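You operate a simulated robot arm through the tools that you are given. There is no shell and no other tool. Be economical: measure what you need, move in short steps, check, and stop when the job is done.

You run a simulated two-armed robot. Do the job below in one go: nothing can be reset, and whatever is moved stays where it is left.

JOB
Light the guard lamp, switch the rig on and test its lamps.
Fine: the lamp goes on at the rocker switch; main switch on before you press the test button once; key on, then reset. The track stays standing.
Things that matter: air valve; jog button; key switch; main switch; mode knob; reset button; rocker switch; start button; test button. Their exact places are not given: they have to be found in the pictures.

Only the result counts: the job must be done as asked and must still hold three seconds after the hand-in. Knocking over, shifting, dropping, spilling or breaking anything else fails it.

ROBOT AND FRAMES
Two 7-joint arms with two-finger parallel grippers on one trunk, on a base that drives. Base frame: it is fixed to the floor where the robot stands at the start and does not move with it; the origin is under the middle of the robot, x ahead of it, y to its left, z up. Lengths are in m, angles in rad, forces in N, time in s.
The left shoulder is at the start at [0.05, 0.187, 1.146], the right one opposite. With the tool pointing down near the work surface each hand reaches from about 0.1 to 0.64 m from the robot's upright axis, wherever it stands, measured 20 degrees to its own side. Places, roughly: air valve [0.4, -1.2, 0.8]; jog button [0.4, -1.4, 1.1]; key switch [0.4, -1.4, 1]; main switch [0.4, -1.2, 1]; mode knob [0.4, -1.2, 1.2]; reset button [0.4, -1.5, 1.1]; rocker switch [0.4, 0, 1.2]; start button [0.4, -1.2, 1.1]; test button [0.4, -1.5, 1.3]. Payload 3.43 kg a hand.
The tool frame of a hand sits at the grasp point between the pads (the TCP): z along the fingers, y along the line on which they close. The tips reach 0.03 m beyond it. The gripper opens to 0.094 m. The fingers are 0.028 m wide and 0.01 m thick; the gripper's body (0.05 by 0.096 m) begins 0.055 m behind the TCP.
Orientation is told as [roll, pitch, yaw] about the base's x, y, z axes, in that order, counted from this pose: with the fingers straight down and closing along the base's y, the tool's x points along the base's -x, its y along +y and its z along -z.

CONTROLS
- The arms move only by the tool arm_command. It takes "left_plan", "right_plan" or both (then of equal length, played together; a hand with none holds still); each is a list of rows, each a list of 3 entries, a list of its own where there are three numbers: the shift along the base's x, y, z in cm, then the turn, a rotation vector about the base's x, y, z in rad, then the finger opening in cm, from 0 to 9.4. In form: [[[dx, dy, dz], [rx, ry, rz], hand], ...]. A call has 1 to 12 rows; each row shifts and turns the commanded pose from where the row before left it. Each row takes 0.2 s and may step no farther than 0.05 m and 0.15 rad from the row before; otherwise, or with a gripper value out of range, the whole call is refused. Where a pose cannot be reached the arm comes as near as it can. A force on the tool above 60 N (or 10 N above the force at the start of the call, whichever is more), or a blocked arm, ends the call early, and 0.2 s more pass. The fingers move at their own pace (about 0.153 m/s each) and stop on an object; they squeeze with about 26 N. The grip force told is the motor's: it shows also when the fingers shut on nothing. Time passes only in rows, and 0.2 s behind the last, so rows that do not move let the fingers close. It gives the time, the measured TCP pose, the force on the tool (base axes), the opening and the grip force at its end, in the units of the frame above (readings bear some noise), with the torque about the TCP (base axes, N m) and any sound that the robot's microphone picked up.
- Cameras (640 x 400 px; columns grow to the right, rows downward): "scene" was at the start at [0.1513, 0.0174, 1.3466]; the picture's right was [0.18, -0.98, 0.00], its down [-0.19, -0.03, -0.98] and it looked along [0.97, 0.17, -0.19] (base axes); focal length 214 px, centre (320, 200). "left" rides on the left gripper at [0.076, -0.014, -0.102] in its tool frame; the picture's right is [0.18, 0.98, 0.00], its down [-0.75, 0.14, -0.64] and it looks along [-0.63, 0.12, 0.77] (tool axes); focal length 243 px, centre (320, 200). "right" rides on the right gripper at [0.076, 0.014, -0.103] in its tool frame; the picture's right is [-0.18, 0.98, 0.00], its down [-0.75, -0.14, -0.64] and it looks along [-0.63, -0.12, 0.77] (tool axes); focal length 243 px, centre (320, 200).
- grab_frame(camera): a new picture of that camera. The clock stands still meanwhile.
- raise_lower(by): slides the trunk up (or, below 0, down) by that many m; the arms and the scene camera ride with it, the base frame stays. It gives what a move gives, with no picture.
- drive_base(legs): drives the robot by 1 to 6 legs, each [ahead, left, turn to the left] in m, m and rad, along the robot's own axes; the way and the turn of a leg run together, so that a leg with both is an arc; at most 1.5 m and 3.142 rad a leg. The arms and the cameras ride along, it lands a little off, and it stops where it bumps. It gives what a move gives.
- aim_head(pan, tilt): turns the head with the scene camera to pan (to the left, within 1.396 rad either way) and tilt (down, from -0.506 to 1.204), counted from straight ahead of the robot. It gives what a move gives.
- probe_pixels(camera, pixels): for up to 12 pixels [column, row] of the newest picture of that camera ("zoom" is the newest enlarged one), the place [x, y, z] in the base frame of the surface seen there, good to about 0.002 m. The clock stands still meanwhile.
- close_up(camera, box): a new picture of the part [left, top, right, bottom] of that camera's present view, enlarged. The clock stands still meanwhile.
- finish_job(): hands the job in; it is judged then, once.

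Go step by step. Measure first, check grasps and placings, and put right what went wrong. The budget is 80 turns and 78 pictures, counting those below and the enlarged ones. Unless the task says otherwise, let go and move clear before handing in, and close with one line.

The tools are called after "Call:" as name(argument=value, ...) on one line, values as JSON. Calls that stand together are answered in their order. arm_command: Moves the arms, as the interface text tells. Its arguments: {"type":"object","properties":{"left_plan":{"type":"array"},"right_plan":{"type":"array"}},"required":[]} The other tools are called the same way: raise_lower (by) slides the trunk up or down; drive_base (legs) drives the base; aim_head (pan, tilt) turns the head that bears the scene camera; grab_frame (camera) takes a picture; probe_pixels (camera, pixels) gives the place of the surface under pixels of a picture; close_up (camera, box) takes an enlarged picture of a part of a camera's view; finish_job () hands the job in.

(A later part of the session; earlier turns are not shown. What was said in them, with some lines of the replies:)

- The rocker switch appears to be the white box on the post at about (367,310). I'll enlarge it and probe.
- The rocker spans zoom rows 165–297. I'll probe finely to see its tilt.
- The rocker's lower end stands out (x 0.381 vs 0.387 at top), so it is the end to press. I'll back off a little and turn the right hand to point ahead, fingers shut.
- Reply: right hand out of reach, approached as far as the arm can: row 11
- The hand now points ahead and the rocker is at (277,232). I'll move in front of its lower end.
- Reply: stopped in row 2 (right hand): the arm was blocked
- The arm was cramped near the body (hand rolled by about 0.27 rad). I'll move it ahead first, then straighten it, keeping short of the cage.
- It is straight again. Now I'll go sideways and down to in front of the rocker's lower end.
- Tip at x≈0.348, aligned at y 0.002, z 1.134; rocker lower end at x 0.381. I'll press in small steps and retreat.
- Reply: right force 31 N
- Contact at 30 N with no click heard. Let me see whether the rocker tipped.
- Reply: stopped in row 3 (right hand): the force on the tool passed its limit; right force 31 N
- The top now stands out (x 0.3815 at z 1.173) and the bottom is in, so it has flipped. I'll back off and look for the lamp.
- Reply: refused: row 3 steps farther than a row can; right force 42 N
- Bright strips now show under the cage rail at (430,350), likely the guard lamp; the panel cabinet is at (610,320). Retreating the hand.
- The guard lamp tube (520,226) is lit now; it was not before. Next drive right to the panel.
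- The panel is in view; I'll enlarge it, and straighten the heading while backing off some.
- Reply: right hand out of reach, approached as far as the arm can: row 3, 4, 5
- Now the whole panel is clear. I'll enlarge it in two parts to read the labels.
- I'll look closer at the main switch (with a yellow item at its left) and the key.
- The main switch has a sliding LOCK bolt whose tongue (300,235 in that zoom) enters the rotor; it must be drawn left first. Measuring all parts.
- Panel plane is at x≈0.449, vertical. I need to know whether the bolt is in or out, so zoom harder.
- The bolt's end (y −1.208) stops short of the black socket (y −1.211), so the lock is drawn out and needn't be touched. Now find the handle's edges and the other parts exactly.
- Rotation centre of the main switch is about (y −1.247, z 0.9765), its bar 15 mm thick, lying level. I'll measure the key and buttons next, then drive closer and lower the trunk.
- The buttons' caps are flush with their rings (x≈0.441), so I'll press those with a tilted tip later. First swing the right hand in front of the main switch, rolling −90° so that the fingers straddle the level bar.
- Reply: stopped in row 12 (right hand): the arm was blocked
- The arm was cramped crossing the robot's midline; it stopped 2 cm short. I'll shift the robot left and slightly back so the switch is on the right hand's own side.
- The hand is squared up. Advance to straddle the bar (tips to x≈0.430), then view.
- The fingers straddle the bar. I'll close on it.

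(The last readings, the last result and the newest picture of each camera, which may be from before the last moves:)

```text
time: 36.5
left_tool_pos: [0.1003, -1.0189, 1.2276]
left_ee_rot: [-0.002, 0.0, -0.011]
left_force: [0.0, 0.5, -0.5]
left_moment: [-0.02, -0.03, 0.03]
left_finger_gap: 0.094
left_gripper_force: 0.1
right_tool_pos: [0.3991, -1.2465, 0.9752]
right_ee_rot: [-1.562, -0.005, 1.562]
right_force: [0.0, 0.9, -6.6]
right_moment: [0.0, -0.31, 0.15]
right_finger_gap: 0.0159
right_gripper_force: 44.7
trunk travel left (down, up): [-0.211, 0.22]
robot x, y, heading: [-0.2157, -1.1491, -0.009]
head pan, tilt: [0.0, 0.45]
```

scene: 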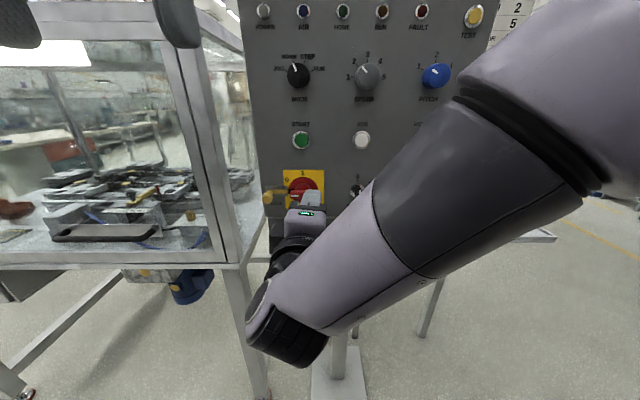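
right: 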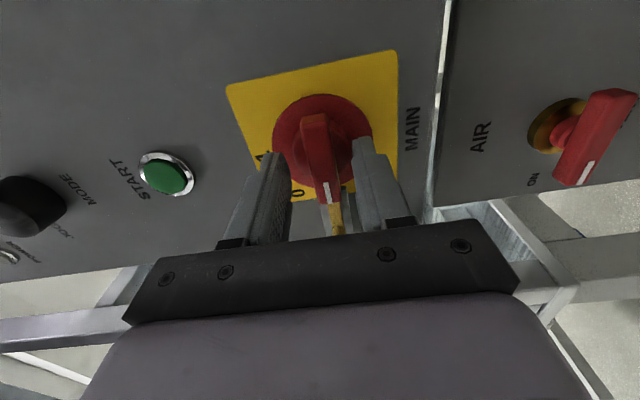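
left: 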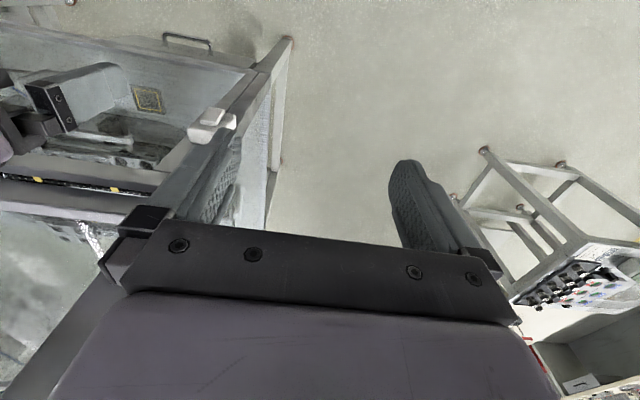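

Gripped at 15.9 mm. Now turn clockwise (+x rotation) in small steps and watch the torque.

Call:
arm_command(right_plan=[[[0, 0, 0.05], [0.1, 0, 0], 0.8], [[0, 0, 0], [0.1, 0, 0], 0.8], [[0, 0, 0], [0.1, 0, 0], 0.8], [[0, 0, 0], [0.1, 0, 0], 0.8]])

Call:
grab_frame(camera="right")

```text
time: 37.5
left_tool_pos: [0.0996, -1.0184, 1.2299]
left_ee_rot: [-0.001, -0.001, -0.009]
left_force: [-0.2, 0.6, -0.2]
left_moment: [0.01, 0.01, -0.01]
left_finger_gap: 0.0939
left_gripper_force: 0.0
right_tool_pos: [0.3984, -1.2453, 0.975]
right_ee_rot: [-1.553, -0.409, 1.556]
right_force: [-12.8, -6.3, -18.4]
right_moment: [-0.03, -0.02, 0.06]
right_finger_gap: 0.0158
right_gripper_force: 44.8
trunk travel left (down, up): [-0.211, 0.22]
robot x, y, heading: [-0.2144, -1.1486, -0.003]
head pan, tilt: [0.0, 0.45]
```

```text
46 pictures are left
```

right: 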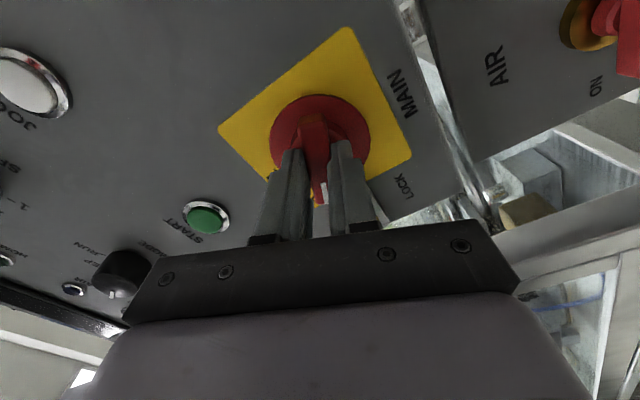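

The bar follows. The tool is pushed down ~18 N, so I'll let it down 2 mm while continuing the turn.

Call:
arm_command(right_plan=[[[-0.1, 0, -0.2], [0.1, 0, 0], 0.8], [[0, 0, 0], [0.14, 0, 0], 0.8], [[0, 0, 0], [0.14, 0, 0], 0.8], [[0, 0, 0], [0.14, 0, 0], 0.8], [[0, 0, 0], [0.14, 0, 0], 0.8]])

```text
time: 38.7
left_tool_pos: [0.0999, -1.0174, 1.229]
left_ee_rot: [-0.002, 0.001, -0.01]
left_force: [-0.3, 0.4, -0.1]
left_moment: [-0.02, -0.04, 0.02]
left_finger_gap: 0.0939
left_gripper_force: 0.0
right_tool_pos: [0.3985, -1.2465, 0.9754]
right_ee_rot: [-1.545, -1.069, 1.546]
right_force: [-5.1, -4.7, -6.7]
right_moment: [0.0, 1.24, -0.82]
right_finger_gap: 0.0159
right_gripper_force: 45.1
trunk travel left (down, up): [-0.211, 0.22]
robot x, y, heading: [-0.2141, -1.1502, -0.011]
head pan, tilt: [0.0, 0.45]
```

Call:
arm_command(right_plan=[[[0, 0, 0], [0.13, 0, 0], 0.8], [[0, 0, 0], [0.13, 0, 0], 0.8], [[0, 0, 0], [0.13, 0, 0], 0.8], [[0, 0, 0], [0.11, 0, 0], 0.8], [[0, 0, 0], [0, 0, 0], 0.8]])

Call:
grab_frame(camera="right")

Call:
grab_frame(camera="scene")

```text
time: 39.9
left_tool_pos: [0.0999, -1.0185, 1.2283]
left_ee_rot: [-0.002, -0.001, -0.01]
left_force: [0.3, 0.7, -0.2]
left_moment: [0.03, 0.04, 0.02]
left_finger_gap: 0.094
left_gripper_force: 0.2
right_tool_pos: [0.3988, -1.2462, 0.975]
right_ee_rot: [-0.101, -1.562, 0.108]
right_force: [-2.8, -8.7, -4.6]
right_moment: [0.05, 1.48, -0.33]
right_finger_gap: 0.0159
right_gripper_force: 45.2
trunk travel left (down, up): [-0.211, 0.22]
robot x, y, heading: [-0.2105, -1.1556, -0.016]
head pan, tilt: [0.0, 0.45]
```

```text
45 pictures are left
```

right: 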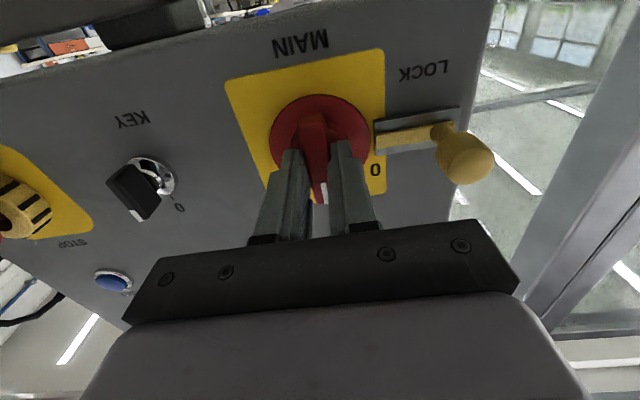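

```text
44 pictures are left
```

scene: 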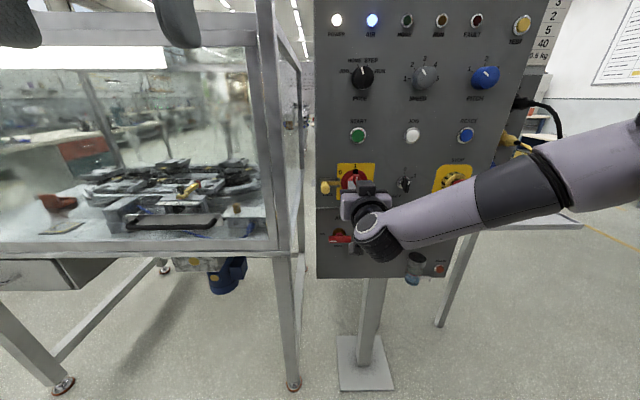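

Main is vertical and the POWER and AIR lamps (336,20),(372,20) are lit: power is on. Release and withdraw, then check.

Call:
arm_command(right_plan=[[[0, 0, 0], [0, 0, 0], 4], [[0, 0, 0], [0, 0, 0], 4], [[-4, 0, 0], [0, 0, 0], 4], [[-4, 0, 0], [0, 0, 0], 4], [[0, -3, 0], [0, 0, 0], 4], [[0, -4, 0], [0, 0, 0], 4], [[0, -4, 0], [0, 0, 0], 4], [[0, 0, 0], [0, 0, 0], 4]])

Call:
close_up(camera="scene", box=[310, 0, 550, 285])

```text
time: 41.7
left_tool_pos: [0.101, -1.0182, 1.2296]
left_ee_rot: [-0.002, 0.001, -0.011]
left_force: [-0.2, 0.7, -0.1]
left_moment: [-0.02, -0.01, 0.01]
left_finger_gap: 0.0939
left_gripper_force: 0.0
right_tool_pos: [0.31, -1.3173, 0.9985]
right_ee_rot: [-0.258, -1.551, 0.255]
right_force: [1.4, 1.0, 0.3]
right_moment: [0.01, -0.04, 0.0]
right_finger_gap: 0.0403
right_gripper_force: 0.1
right hand out of reach, approached as far as the arm can: row 6, 7
trunk travel left (down, up): [-0.211, 0.22]
robot x, y, heading: [-0.214, -1.1498, -0.01]
head pan, tilt: [0.0, 0.45]
```

```text
1.40 times, centred on (430, 142) of scene
```

zoom: 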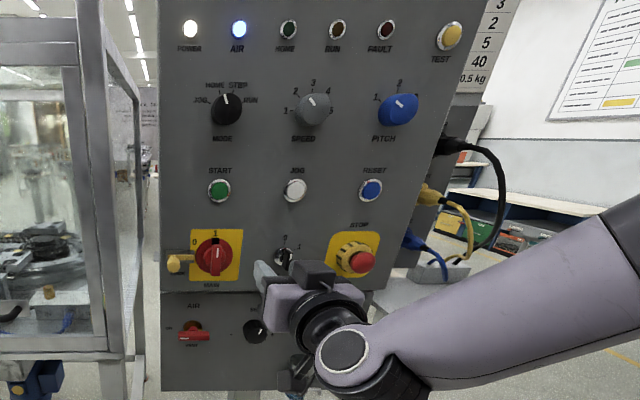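

Main is at 1 and power holds. Next the key: move the robot right so the key is well placed for the right hand.

Call:
drive_base(legs=[[0.0, -0.12, 0.01]])

Call:
arm_command(right_plan=[[[0, 0, 0], [0, 0, 0], 3], [[0, 0, 0], [0, 0, 0], 3]])

```text
time: 42.9
left_tool_pos: [0.098, -1.1342, 1.2305]
left_ee_rot: [-0.001, 0.001, 0.001]
left_force: [-1.1, -1.5, 0.3]
left_moment: [0.01, -0.02, 0.0]
left_finger_gap: 0.094
left_gripper_force: 0.1
right_tool_pos: [0.3107, -1.4296, 0.9987]
right_ee_rot: [-0.229, -1.554, 0.238]
right_force: [-0.5, 0.2, 0.8]
right_moment: [0.02, 0.01, -0.03]
right_finger_gap: 0.0401
right_gripper_force: 0.1
trunk travel left (down, up): [-0.211, 0.22]
robot x, y, heading: [-0.216, -1.2722, 0.002]
head pan, tilt: [0.0, 0.45]
```

```text
time: 43.5
left_tool_pos: [0.0974, -1.1343, 1.2299]
left_ee_rot: [-0.002, 0.0, 0.002]
left_force: [-0.6, -0.2, 0.5]
left_moment: [-0.02, 0.02, -0.04]
left_finger_gap: 0.0939
left_gripper_force: 0.2
right_tool_pos: [0.3119, -1.4299, 0.9997]
right_ee_rot: [-0.259, -1.554, 0.269]
right_force: [-0.3, 0.4, -0.4]
right_moment: [0.01, -0.03, -0.02]
right_finger_gap: 0.03
right_gripper_force: 0.0
trunk travel left (down, up): [-0.211, 0.22]
robot x, y, heading: [-0.2177, -1.2731, 0.005]
head pan, tilt: [0.0, 0.45]
```

I'll step toward the key line and read back.

Call:
arm_command(right_plan=[[[0, 3, 0], [0, 0, 0], 3], [[0, 3, 0], [0, 0, 0], 3], [[0, 0, 0], [0, 0, 0], 3]])

```text
time: 44.3
left_tool_pos: [0.0982, -1.1336, 1.229]
left_ee_rot: [-0.003, 0.0, 0.001]
left_force: [-0.4, 0.2, 0.2]
left_moment: [0.01, 0.02, -0.01]
left_finger_gap: 0.094
left_gripper_force: 0.1
right_tool_pos: [0.3114, -1.3702, 1.0006]
right_ee_rot: [-0.26, -1.553, 0.266]
right_force: [-0.2, 0.8, 0.1]
right_moment: [0.04, 0.01, -0.01]
right_finger_gap: 0.03
right_gripper_force: 0.1
trunk travel left (down, up): [-0.211, 0.22]
robot x, y, heading: [-0.215, -1.27, -0.0]
head pan, tilt: [0.0, 0.45]
```

Now down 2.3 cm and in over the key blade.

Call:
arm_command(right_plan=[[[0, 0, -2.3], [0, 0, 0], 3], [[4, 0, 0], [0, 0, 0], 3], [[3, 0, 0], [0, 0, 0], 3], [[2.2, 0, 0], [0, 0, 0], 3], [[0, 0, 0], [0, 0, 0], 3]])

Call:
grab_frame(camera="right")

```text
time: 45.5
left_tool_pos: [0.0981, -1.134, 1.2293]
left_ee_rot: [-0.004, 0.002, 0.001]
left_force: [0.3, 0.0, 0.2]
left_moment: [0.03, -0.03, 0.01]
left_finger_gap: 0.0941
left_gripper_force: 0.0
right_tool_pos: [0.4027, -1.371, 0.9749]
right_ee_rot: [-0.259, -1.551, 0.268]
right_force: [-0.3, 0.2, -0.8]
right_moment: [0.04, 0.02, 0.04]
right_finger_gap: 0.0301
right_gripper_force: 0.0
trunk travel left (down, up): [-0.211, 0.22]
robot x, y, heading: [-0.2151, -1.2715, 0.001]
head pan, tilt: [0.0, 0.45]
```

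```text
42 pictures are left
```

right: 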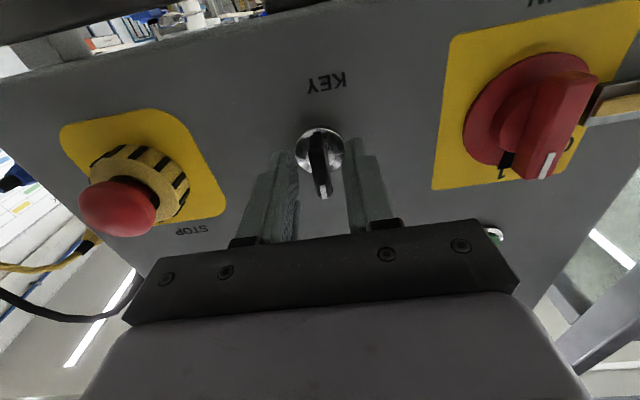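

The key blade is between the fingers. Close on it.

Call:
arm_command(right_plan=[[[0, 0, 0], [0, 0, 0], 0], [[0, 0, 0], [0, 0, 0], 0]])

Call:
arm_command(right_plan=[[[0, 0, 0], [0.1, 0, 0], 0], [[0, 0, 0], [0.13, 0, 0], 0], [[0, 0, 0], [0.13, 0, 0], 0], [[0, 0, 0], [0.13, 0, 0], 0]])

Call:
grab_frame(camera="right")

```text
time: 46.1
left_tool_pos: [0.0987, -1.1329, 1.2296]
left_ee_rot: [-0.001, 0.0, 0.002]
left_force: [0.3, -0.1, 0.2]
left_moment: [0.0, -0.02, -0.01]
left_finger_gap: 0.0939
left_gripper_force: 0.0
right_tool_pos: [0.4036, -1.3712, 0.9739]
right_ee_rot: [-0.24, -1.552, 0.246]
right_force: [1.3, 0.6, -0.7]
right_moment: [0.21, 0.25, -0.51]
right_finger_gap: 0.0089
right_gripper_force: 42.5
trunk travel left (down, up): [-0.211, 0.22]
robot x, y, heading: [-0.2157, -1.271, -0.002]
head pan, tilt: [0.0, 0.45]
```

```text
time: 47.1
left_tool_pos: [0.0995, -1.1331, 1.2297]
left_ee_rot: [-0.003, 0.001, 0.001]
left_force: [0.1, 1.1, 0.3]
left_moment: [-0.04, -0.01, 0.02]
left_finger_gap: 0.0943
left_gripper_force: 0.1
right_tool_pos: [0.4043, -1.3707, 0.9745]
right_ee_rot: [1.541, -1.083, -1.528]
right_force: [3.5, 0.6, 0.4]
right_moment: [-0.01, 1.43, 0.21]
right_finger_gap: 0.0089
right_gripper_force: 42.7
trunk travel left (down, up): [-0.211, 0.22]
robot x, y, heading: [-0.2152, -1.2711, 0.001]
head pan, tilt: [0.0, 0.45]
```

```text
41 pictures are left
```

right: 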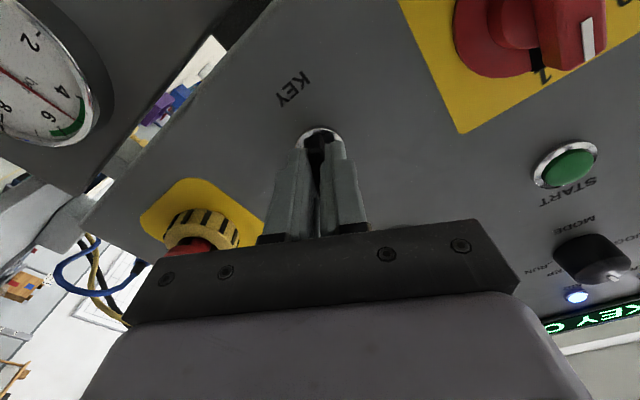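

The key follows (0.49 rad so far). Continue to about 1.05 rad, carefully.

Call:
arm_command(right_plan=[[[0, 0, 0], [0.13, 0, 0], 0], [[0, 0, 0], [0.13, 0, 0], 0], [[0, 0, 0], [0.13, 0, 0], 0], [[0, 0, 0], [0.13, 0, 0], 0], [[0, 0, 0], [0.04, 0, 0], 0], [[0, 0, 0], [0, 0, 0], 0]])

Call:
grab_frame(camera="right")

Call:
close_up(camera="scene", box=[200, 0, 440, 250])

```text
time: 48.5
left_tool_pos: [0.0982, -1.1337, 1.2288]
left_ee_rot: [-0.002, -0.001, 0.0]
left_force: [0.1, 0.3, 0.6]
left_moment: [0.0, -0.01, 0.02]
left_finger_gap: 0.094
left_gripper_force: 0.0
right_tool_pos: [0.404, -1.371, 0.9748]
right_ee_rot: [1.569, -0.524, -1.55]
right_force: [-3.7, -3.1, -6.0]
right_moment: [-0.03, 1.18, 0.71]
right_finger_gap: 0.0086
right_gripper_force: 42.1
trunk travel left (down, up): [-0.211, 0.22]
robot x, y, heading: [-0.2128, -1.2733, 0.003]
head pan, tilt: [0.0, 0.45]
```

```text
40 pictures are left
```

right: 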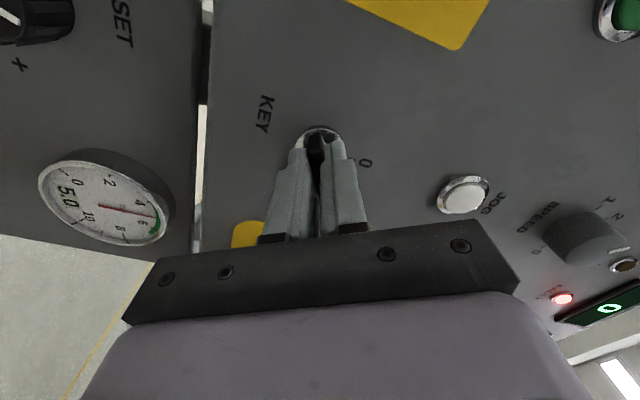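

```text
1.60 times, centred on (320, 125) of scene
```

zoom: 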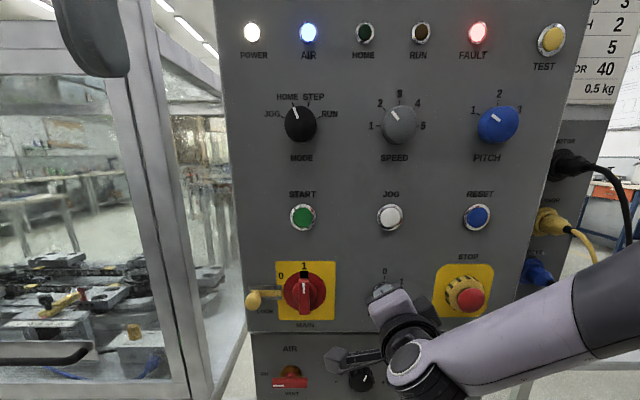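

Key reached 1 and FAULT lit (to be cleared by reset). Release, retreat and roll the hand back.

Call:
arm_command(right_plan=[[[0, 0, 0], [0, 0, 0], 3], [[0, 0, 0], [0, 0, 0], 3], [[-4, 0, 0], [0, 0, 0], 3], [[-4, 0, 0], [0, 0, 0], 3], [[0, 0, 0], [-0.14, 0, 0], 3], [[0, 0, 0], [-0.14, 0, 0], 2], [[0, 0, 0], [-0.14, 0, 0], 0], [[0, 0, 0], [-0.14, 0, 0], 0], [[0, 0, 0], [-0.14, 0, 0], 0], [[0, 0, 0], [-0.14, 0, 0], 0], [[0, 0, 0], [-0.14, 0, 0], 0], [[0, 0, 0], [-0.07, 0, 0], 0]])

Call:
aim_head(pan=-0.2, tilt=0.3)

Call:
grab_frame(camera="scene")

Call:
grab_frame(camera="right")

```text
time: 51.1
left_tool_pos: [0.0978, -1.1343, 1.2292]
left_ee_rot: [-0.001, -0.001, 0.002]
left_force: [0.9, 0.4, -0.3]
left_moment: [0.0, 0.01, 0.01]
left_finger_gap: 0.094
left_gripper_force: 0.1
right_tool_pos: [0.3236, -1.3701, 0.9754]
right_ee_rot: [-0.374, -1.55, 0.38]
right_force: [0.5, 0.1, 0.0]
right_moment: [0.0, -0.01, -0.02]
right_finger_gap: 0.0
right_gripper_force: 25.9
trunk travel left (down, up): [-0.211, 0.22]
robot x, y, heading: [-0.2145, -1.2736, 0.005]
head pan, tilt: [0.0, 0.45]
```

```text
time: 51.8
left_tool_pos: [0.0979, -1.1326, 1.2298]
left_ee_rot: [-0.001, -0.001, 0.002]
left_force: [-0.5, 0.4, -0.4]
left_moment: [0.01, 0.0, 0.04]
left_finger_gap: 0.0942
left_gripper_force: 0.1
right_tool_pos: [0.324, -1.3704, 0.9755]
right_ee_rot: [-0.223, -1.554, 0.23]
right_force: [-0.5, -0.4, 0.0]
right_moment: [0.02, -0.01, 0.02]
right_finger_gap: 0.0001
right_gripper_force: 25.7
trunk travel left (down, up): [-0.211, 0.22]
robot x, y, heading: [-0.2148, -1.274, 0.002]
head pan, tilt: [-0.201, 0.3]
```

```text
38 pictures are left
```

scene: 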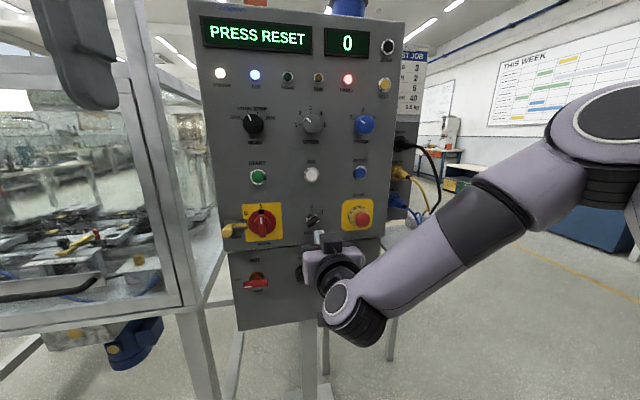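

```text
37 pictures are left
```

right: 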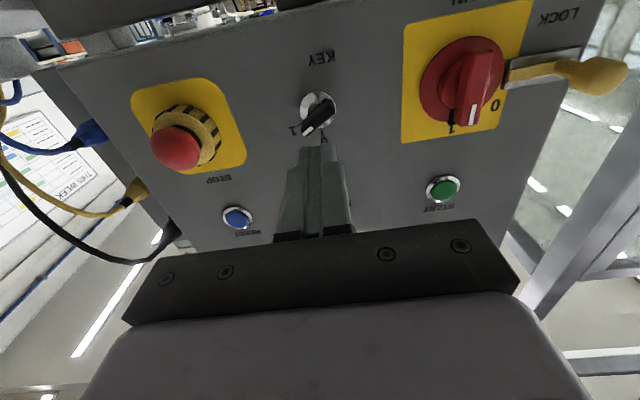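

The display reads "PRESS RESET" and the key points to 1. I'll raise the trunk to the reset's height, shift right and tilt the shut fingertips 0.4 rad so only an edge meets the cap.

Call:
raise_lower(by=0.115)

Call:
drive_base(legs=[[0, -0.12, 0]])

Call:
arm_command(right_plan=[[[0, 0, 0], [0, 0.13, 0], 0], [[0, 0, 0], [0, 0.13, 0], 0], [[0, 0, 0], [0, 0.13, 0], 0], [[0, 0, 0], [0, 0, 0], 0]])

Call:
grab_frame(camera="right")

```text
time: 53.3
left_tool_pos: [0.0992, -1.134, 1.3441]
left_ee_rot: [-0.003, 0.0, 0.003]
left_force: [-0.3, 0.2, 0.2]
left_moment: [-0.02, -0.01, -0.01]
left_finger_gap: 0.0941
left_gripper_force: 0.0
right_tool_pos: [0.3233, -1.3699, 1.0897]
right_ee_rot: [-0.236, -1.553, 0.243]
right_force: [0.6, -0.2, -0.9]
right_moment: [-0.01, 0.0, -0.02]
right_finger_gap: 0.0
right_gripper_force: 26.0
trunk travel left (down, up): [-0.326, 0.105]
robot x, y, heading: [-0.2161, -1.2709, 0.001]
head pan, tilt: [-0.201, 0.3]
```

```text
time: 54.5
left_tool_pos: [0.0986, -1.2543, 1.3445]
left_ee_rot: [-0.002, 0.0, 0.0]
left_force: [0.5, -0.7, -0.1]
left_moment: [0.05, 0.03, 0.0]
left_finger_gap: 0.0941
left_gripper_force: 0.0
right_tool_pos: [0.3246, -1.4907, 1.0905]
right_ee_rot: [-0.193, -1.554, 0.201]
right_force: [-1.1, -0.7, -0.3]
right_moment: [0.01, -0.03, 0.01]
right_finger_gap: 0.0
right_gripper_force: 26.1
trunk travel left (down, up): [-0.326, 0.105]
robot x, y, heading: [-0.2161, -1.3941, 0.001]
head pan, tilt: [-0.201, 0.3]
```

```text
time: 55.5
left_tool_pos: [0.0979, -1.2551, 1.3445]
left_ee_rot: [-0.003, 0.001, 0.0]
left_force: [-0.6, -0.8, 0.0]
left_moment: [0.0, 0.02, -0.02]
left_finger_gap: 0.0943
left_gripper_force: 0.0
right_tool_pos: [0.3239, -1.4903, 1.0906]
right_ee_rot: [-0.005, -1.163, 0.013]
right_force: [0.1, 0.4, 0.6]
right_moment: [0.02, -0.01, 0.02]
right_finger_gap: 0.0
right_gripper_force: 25.3
trunk travel left (down, up): [-0.326, 0.105]
robot x, y, heading: [-0.2177, -1.3897, -0.001]
head pan, tilt: [-0.201, 0.3]
```

```text
36 pictures are left
```

right: 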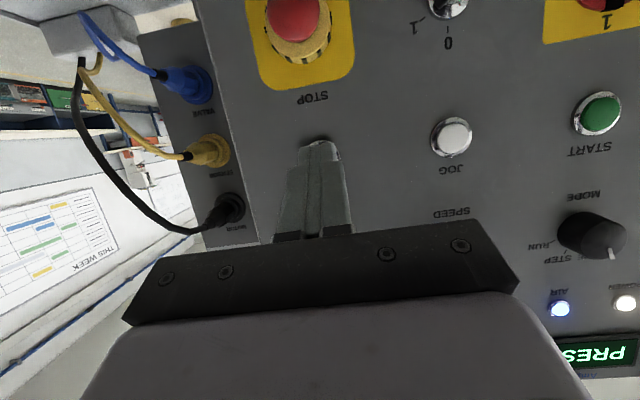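

Lined up over the reset cap. Advance to just short of it, then press gently.

Call:
arm_command(right_plan=[[[4, -0.4, 0], [0, 0, 0], 0], [[3.5, 0, 0], [0, 0, 0], 0], [[0.5, 0, 0], [0, 0, 0], 0], [[0.3, 0, 0], [0, 0, 0], 0], [[0.2, 0, 0], [0, 0, 0], 0], [[0.2, 0, 0], [0, 0, 0], 0], [[0, 0, 0], [0, 0, 0], 0]])

Call:
close_up(camera="scene", box=[200, 0, 440, 150])

```text
time: 57.1
left_tool_pos: [0.0988, -1.2526, 1.345]
left_ee_rot: [-0.003, 0.0, 0.001]
left_force: [1.3, 0.0, 0.1]
left_moment: [-0.02, -0.02, 0.0]
left_finger_gap: 0.0942
left_gripper_force: 0.0
right_tool_pos: [0.4095, -1.495, 1.09]
right_ee_rot: [-0.003, -1.162, 0.011]
right_force: [-2.5, -0.3, -0.4]
right_moment: [0.0, 0.05, -0.03]
right_finger_gap: 0.0002
right_gripper_force: 26.4
trunk travel left (down, up): [-0.326, 0.105]
robot x, y, heading: [-0.2136, -1.3916, -0.004]
head pan, tilt: [-0.201, 0.3]
heard: click
```

```text
2.67 times, centred on (320, 75) of scene
```

zoom: 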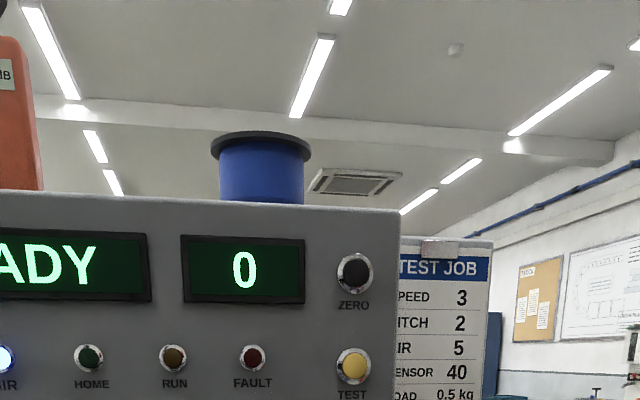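

A click; display reads READY and FAULT is out. Back off, then go up to the test button.

Call:
arm_command(right_plan=[[[-4, 0, 0], [0, 0, 0], 0], [[-4, 0, 0], [0, 0, 0], 0], [[0, 0, 0], [0, 0, 0], 0]])

Call:
raise_lower(by=0.1)

Call:
arm_command(right_plan=[[[0, -2.5, 3], [0, 0, 0], 0], [[0, -2.2, 3], [0, 0, 0], 0], [[0, 0, 3], [0, 0, 0], 0], [[0, 0, 1.4], [0, 0, 0], 0], [[0, 0, 0], [0, 0, 0], 0]])

Call:
grab_frame(camera="scene")

Call:
grab_frame(camera="right")

```text
time: 57.9
left_tool_pos: [0.098, -1.2541, 1.3442]
left_ee_rot: [-0.003, 0.001, 0.0]
left_force: [0.3, -0.1, 0.2]
left_moment: [0.0, 0.0, -0.01]
left_finger_gap: 0.0943
left_gripper_force: 0.1
right_tool_pos: [0.331, -1.4938, 1.0892]
right_ee_rot: [-0.004, -1.164, 0.011]
right_force: [0.5, -1.1, -0.4]
right_moment: [-0.02, 0.01, -0.01]
right_finger_gap: 0.0001
right_gripper_force: 26.2
trunk travel left (down, up): [-0.326, 0.105]
robot x, y, heading: [-0.2124, -1.3921, -0.002]
head pan, tilt: [-0.201, 0.3]
```

```text
time: 59.3
left_tool_pos: [0.0974, -1.2536, 1.4436]
left_ee_rot: [0.0, 0.0, 0.0]
left_force: [-0.6, -0.9, -0.3]
left_moment: [-0.01, 0.02, -0.03]
left_finger_gap: 0.0944
left_gripper_force: 0.0
right_tool_pos: [0.331, -1.4946, 1.1887]
right_ee_rot: [-0.004, -1.162, 0.013]
right_force: [-0.8, 0.0, -0.7]
right_moment: [-0.01, -0.03, 0.03]
right_finger_gap: 0.0
right_gripper_force: 26.1
trunk travel left (down, up): [-0.426, 0.005]
robot x, y, heading: [-0.211, -1.3909, -0.002]
head pan, tilt: [-0.201, 0.3]
```

```text
time: 60.5
left_tool_pos: [0.0973, -1.2537, 1.4434]
left_ee_rot: [-0.001, 0.0, 0.001]
left_force: [-0.5, -0.1, 0.0]
left_moment: [-0.03, -0.01, 0.01]
left_finger_gap: 0.094
left_gripper_force: 0.0
right_tool_pos: [0.333, -1.5423, 1.2921]
right_ee_rot: [-0.006, -1.161, 0.011]
right_force: [-0.3, -1.2, 0.7]
right_moment: [-0.01, -0.04, 0.0]
right_finger_gap: 0.0002
right_gripper_force: 25.7
trunk travel left (down, up): [-0.426, 0.005]
robot x, y, heading: [-0.2133, -1.3911, -0.001]
head pan, tilt: [-0.201, 0.3]
```

```text
34 pictures are left
```

scene: 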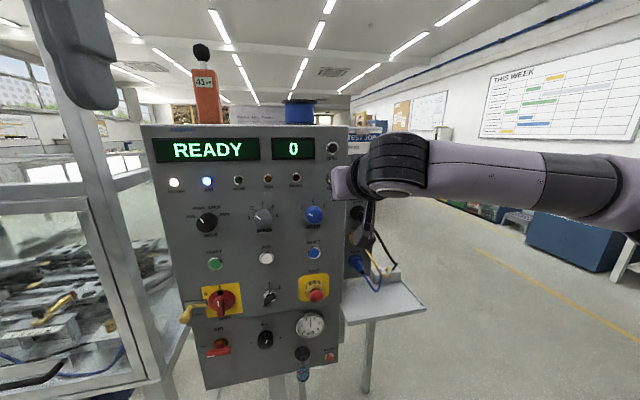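

```text
33 pictures are left
```

right: 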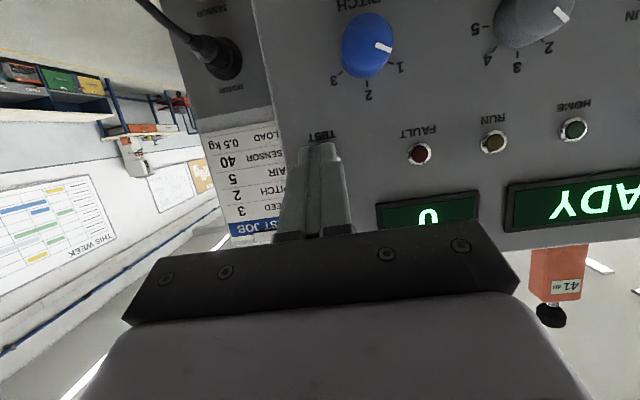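

Lined up with the test cap; READY holds. One monotonic press.

Call:
arm_command(right_plan=[[[4, 0, 0.2], [0, 0, 0], 0], [[2.8, 0, 0], [0, 0, 0], 0], [[0.4, 0, 0], [0, 0, 0], 0], [[0.3, 0, 0], [0, 0, 0], 0], [[0.2, 0, 0], [0, 0, 0], 0], [[0, 0, 0], [0, 0, 0], 0]])

Call:
close_up(camera="scene", box=[140, 120, 380, 270])

```text
time: 61.9
left_tool_pos: [0.0982, -1.2544, 1.4438]
left_ee_rot: [-0.002, 0.0, 0.0]
left_force: [0.0, -0.4, 0.1]
left_moment: [0.01, 0.01, 0.01]
left_finger_gap: 0.0938
left_gripper_force: 0.2
right_tool_pos: [0.4082, -1.5408, 1.2937]
right_ee_rot: [-0.004, -1.163, 0.013]
right_force: [-1.7, 0.6, -0.4]
right_moment: [0.05, 0.04, 0.03]
right_finger_gap: 0.0002
right_gripper_force: 26.0
trunk travel left (down, up): [-0.426, 0.005]
robot x, y, heading: [-0.2149, -1.3923, -0.0]
head pan, tilt: [-0.201, 0.3]
```

```text
2.67 times, centred on (260, 195) of scene
```

zoom: 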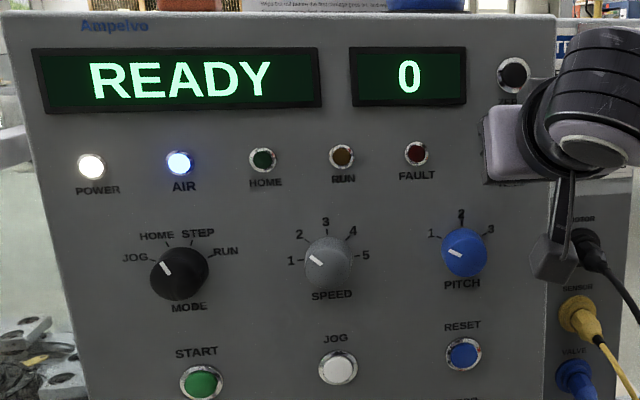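

Just touching (1.7 N), no click yet. Press a little further.

Call:
arm_command(right_plan=[[[0.2, 0, 0], [0, 0, 0], 0], [[0.1, 0, 0], [0, 0, 0], 0], [[0, 0, 0], [0, 0, 0], 0]])

Call:
close_up(camera="scene", box=[140, 120, 380, 270])

```text
time: 62.7
left_tool_pos: [0.0965, -1.2538, 1.4458]
left_ee_rot: [-0.002, -0.001, 0.0]
left_force: [-0.3, 0.2, -0.9]
left_moment: [0.01, 0.0, 0.0]
left_finger_gap: 0.0941
left_gripper_force: 0.0
right_tool_pos: [0.4107, -1.541, 1.2926]
right_ee_rot: [-0.003, -1.162, 0.012]
right_force: [-5.7, -0.4, -0.7]
right_moment: [0.01, 0.01, -0.06]
right_finger_gap: 0.0
right_gripper_force: 25.9
trunk travel left (down, up): [-0.426, 0.005]
robot x, y, heading: [-0.2144, -1.3882, 0.001]
head pan, tilt: [-0.201, 0.3]
heard: click
```

```text
2.67 times, centred on (260, 195) of scene
```

zoom: 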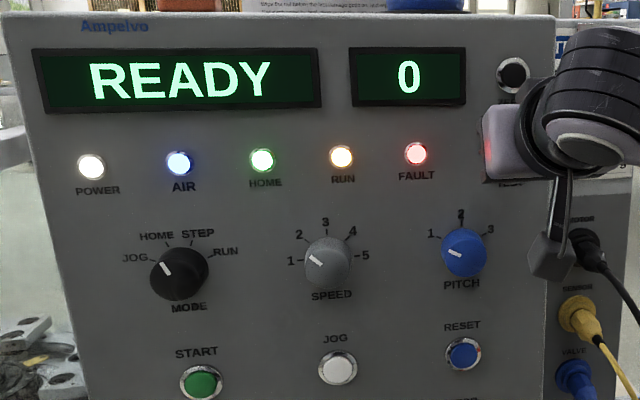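

All lamps lit with a click: the test works. Now back off and check the final state.

Call:
arm_command(right_plan=[[[-4, 0, 0], [0, 0, 0], 0], [[-4, 0, 0], [0, 0, 0], 0], [[-3, 0, 0], [0, 0, 0], 0], [[0, 0, 0], [0, 0, 0], 0], [[0, 0, 0], [0, 0, 0], 0], [[0, 0, 0], [0, 0, 0], 0]])

Call:
grab_frame(camera="scene")

Call:
close_up(camera="scene", box=[130, 120, 370, 390])

```text
time: 64.1
left_tool_pos: [0.0995, -1.2538, 1.4449]
left_ee_rot: [-0.001, 0.0, -0.001]
left_force: [0.0, 0.4, 0.6]
left_moment: [-0.04, 0.01, 0.02]
left_finger_gap: 0.0941
left_gripper_force: 0.1
right_tool_pos: [0.301, -1.5416, 1.2966]
right_ee_rot: [-0.004, -1.16, 0.01]
right_force: [0.3, -0.5, 0.9]
right_moment: [0.0, -0.01, 0.0]
right_finger_gap: 0.0
right_gripper_force: 25.6
trunk travel left (down, up): [-0.426, 0.005]
robot x, y, heading: [-0.2146, -1.3883, 0.003]
head pan, tilt: [-0.201, 0.3]
```

```text
30 pictures are left
```

scene: 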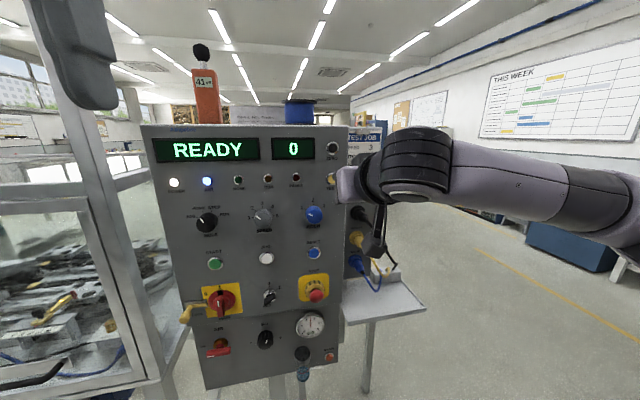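

```text
1.48 times, centred on (250, 255) of scene
```

zoom: 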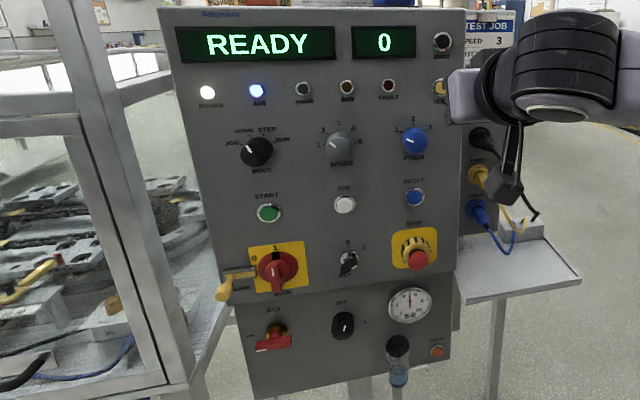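

READY shows, main is at 1 and the key at 1. The test lamps went out again after release, and the guard lamp strip still shines at (50,170). The hand is clear, so I'll hand in.

Call:
finish_job()

```text
The job is handed in.
```

The job is handed in: the guard lamp is lit, main and key are on, the reset cleared to READY, the lamp test was pressed once and lit all the lamps, and start and jog were never pressed, so the track stayed standing.
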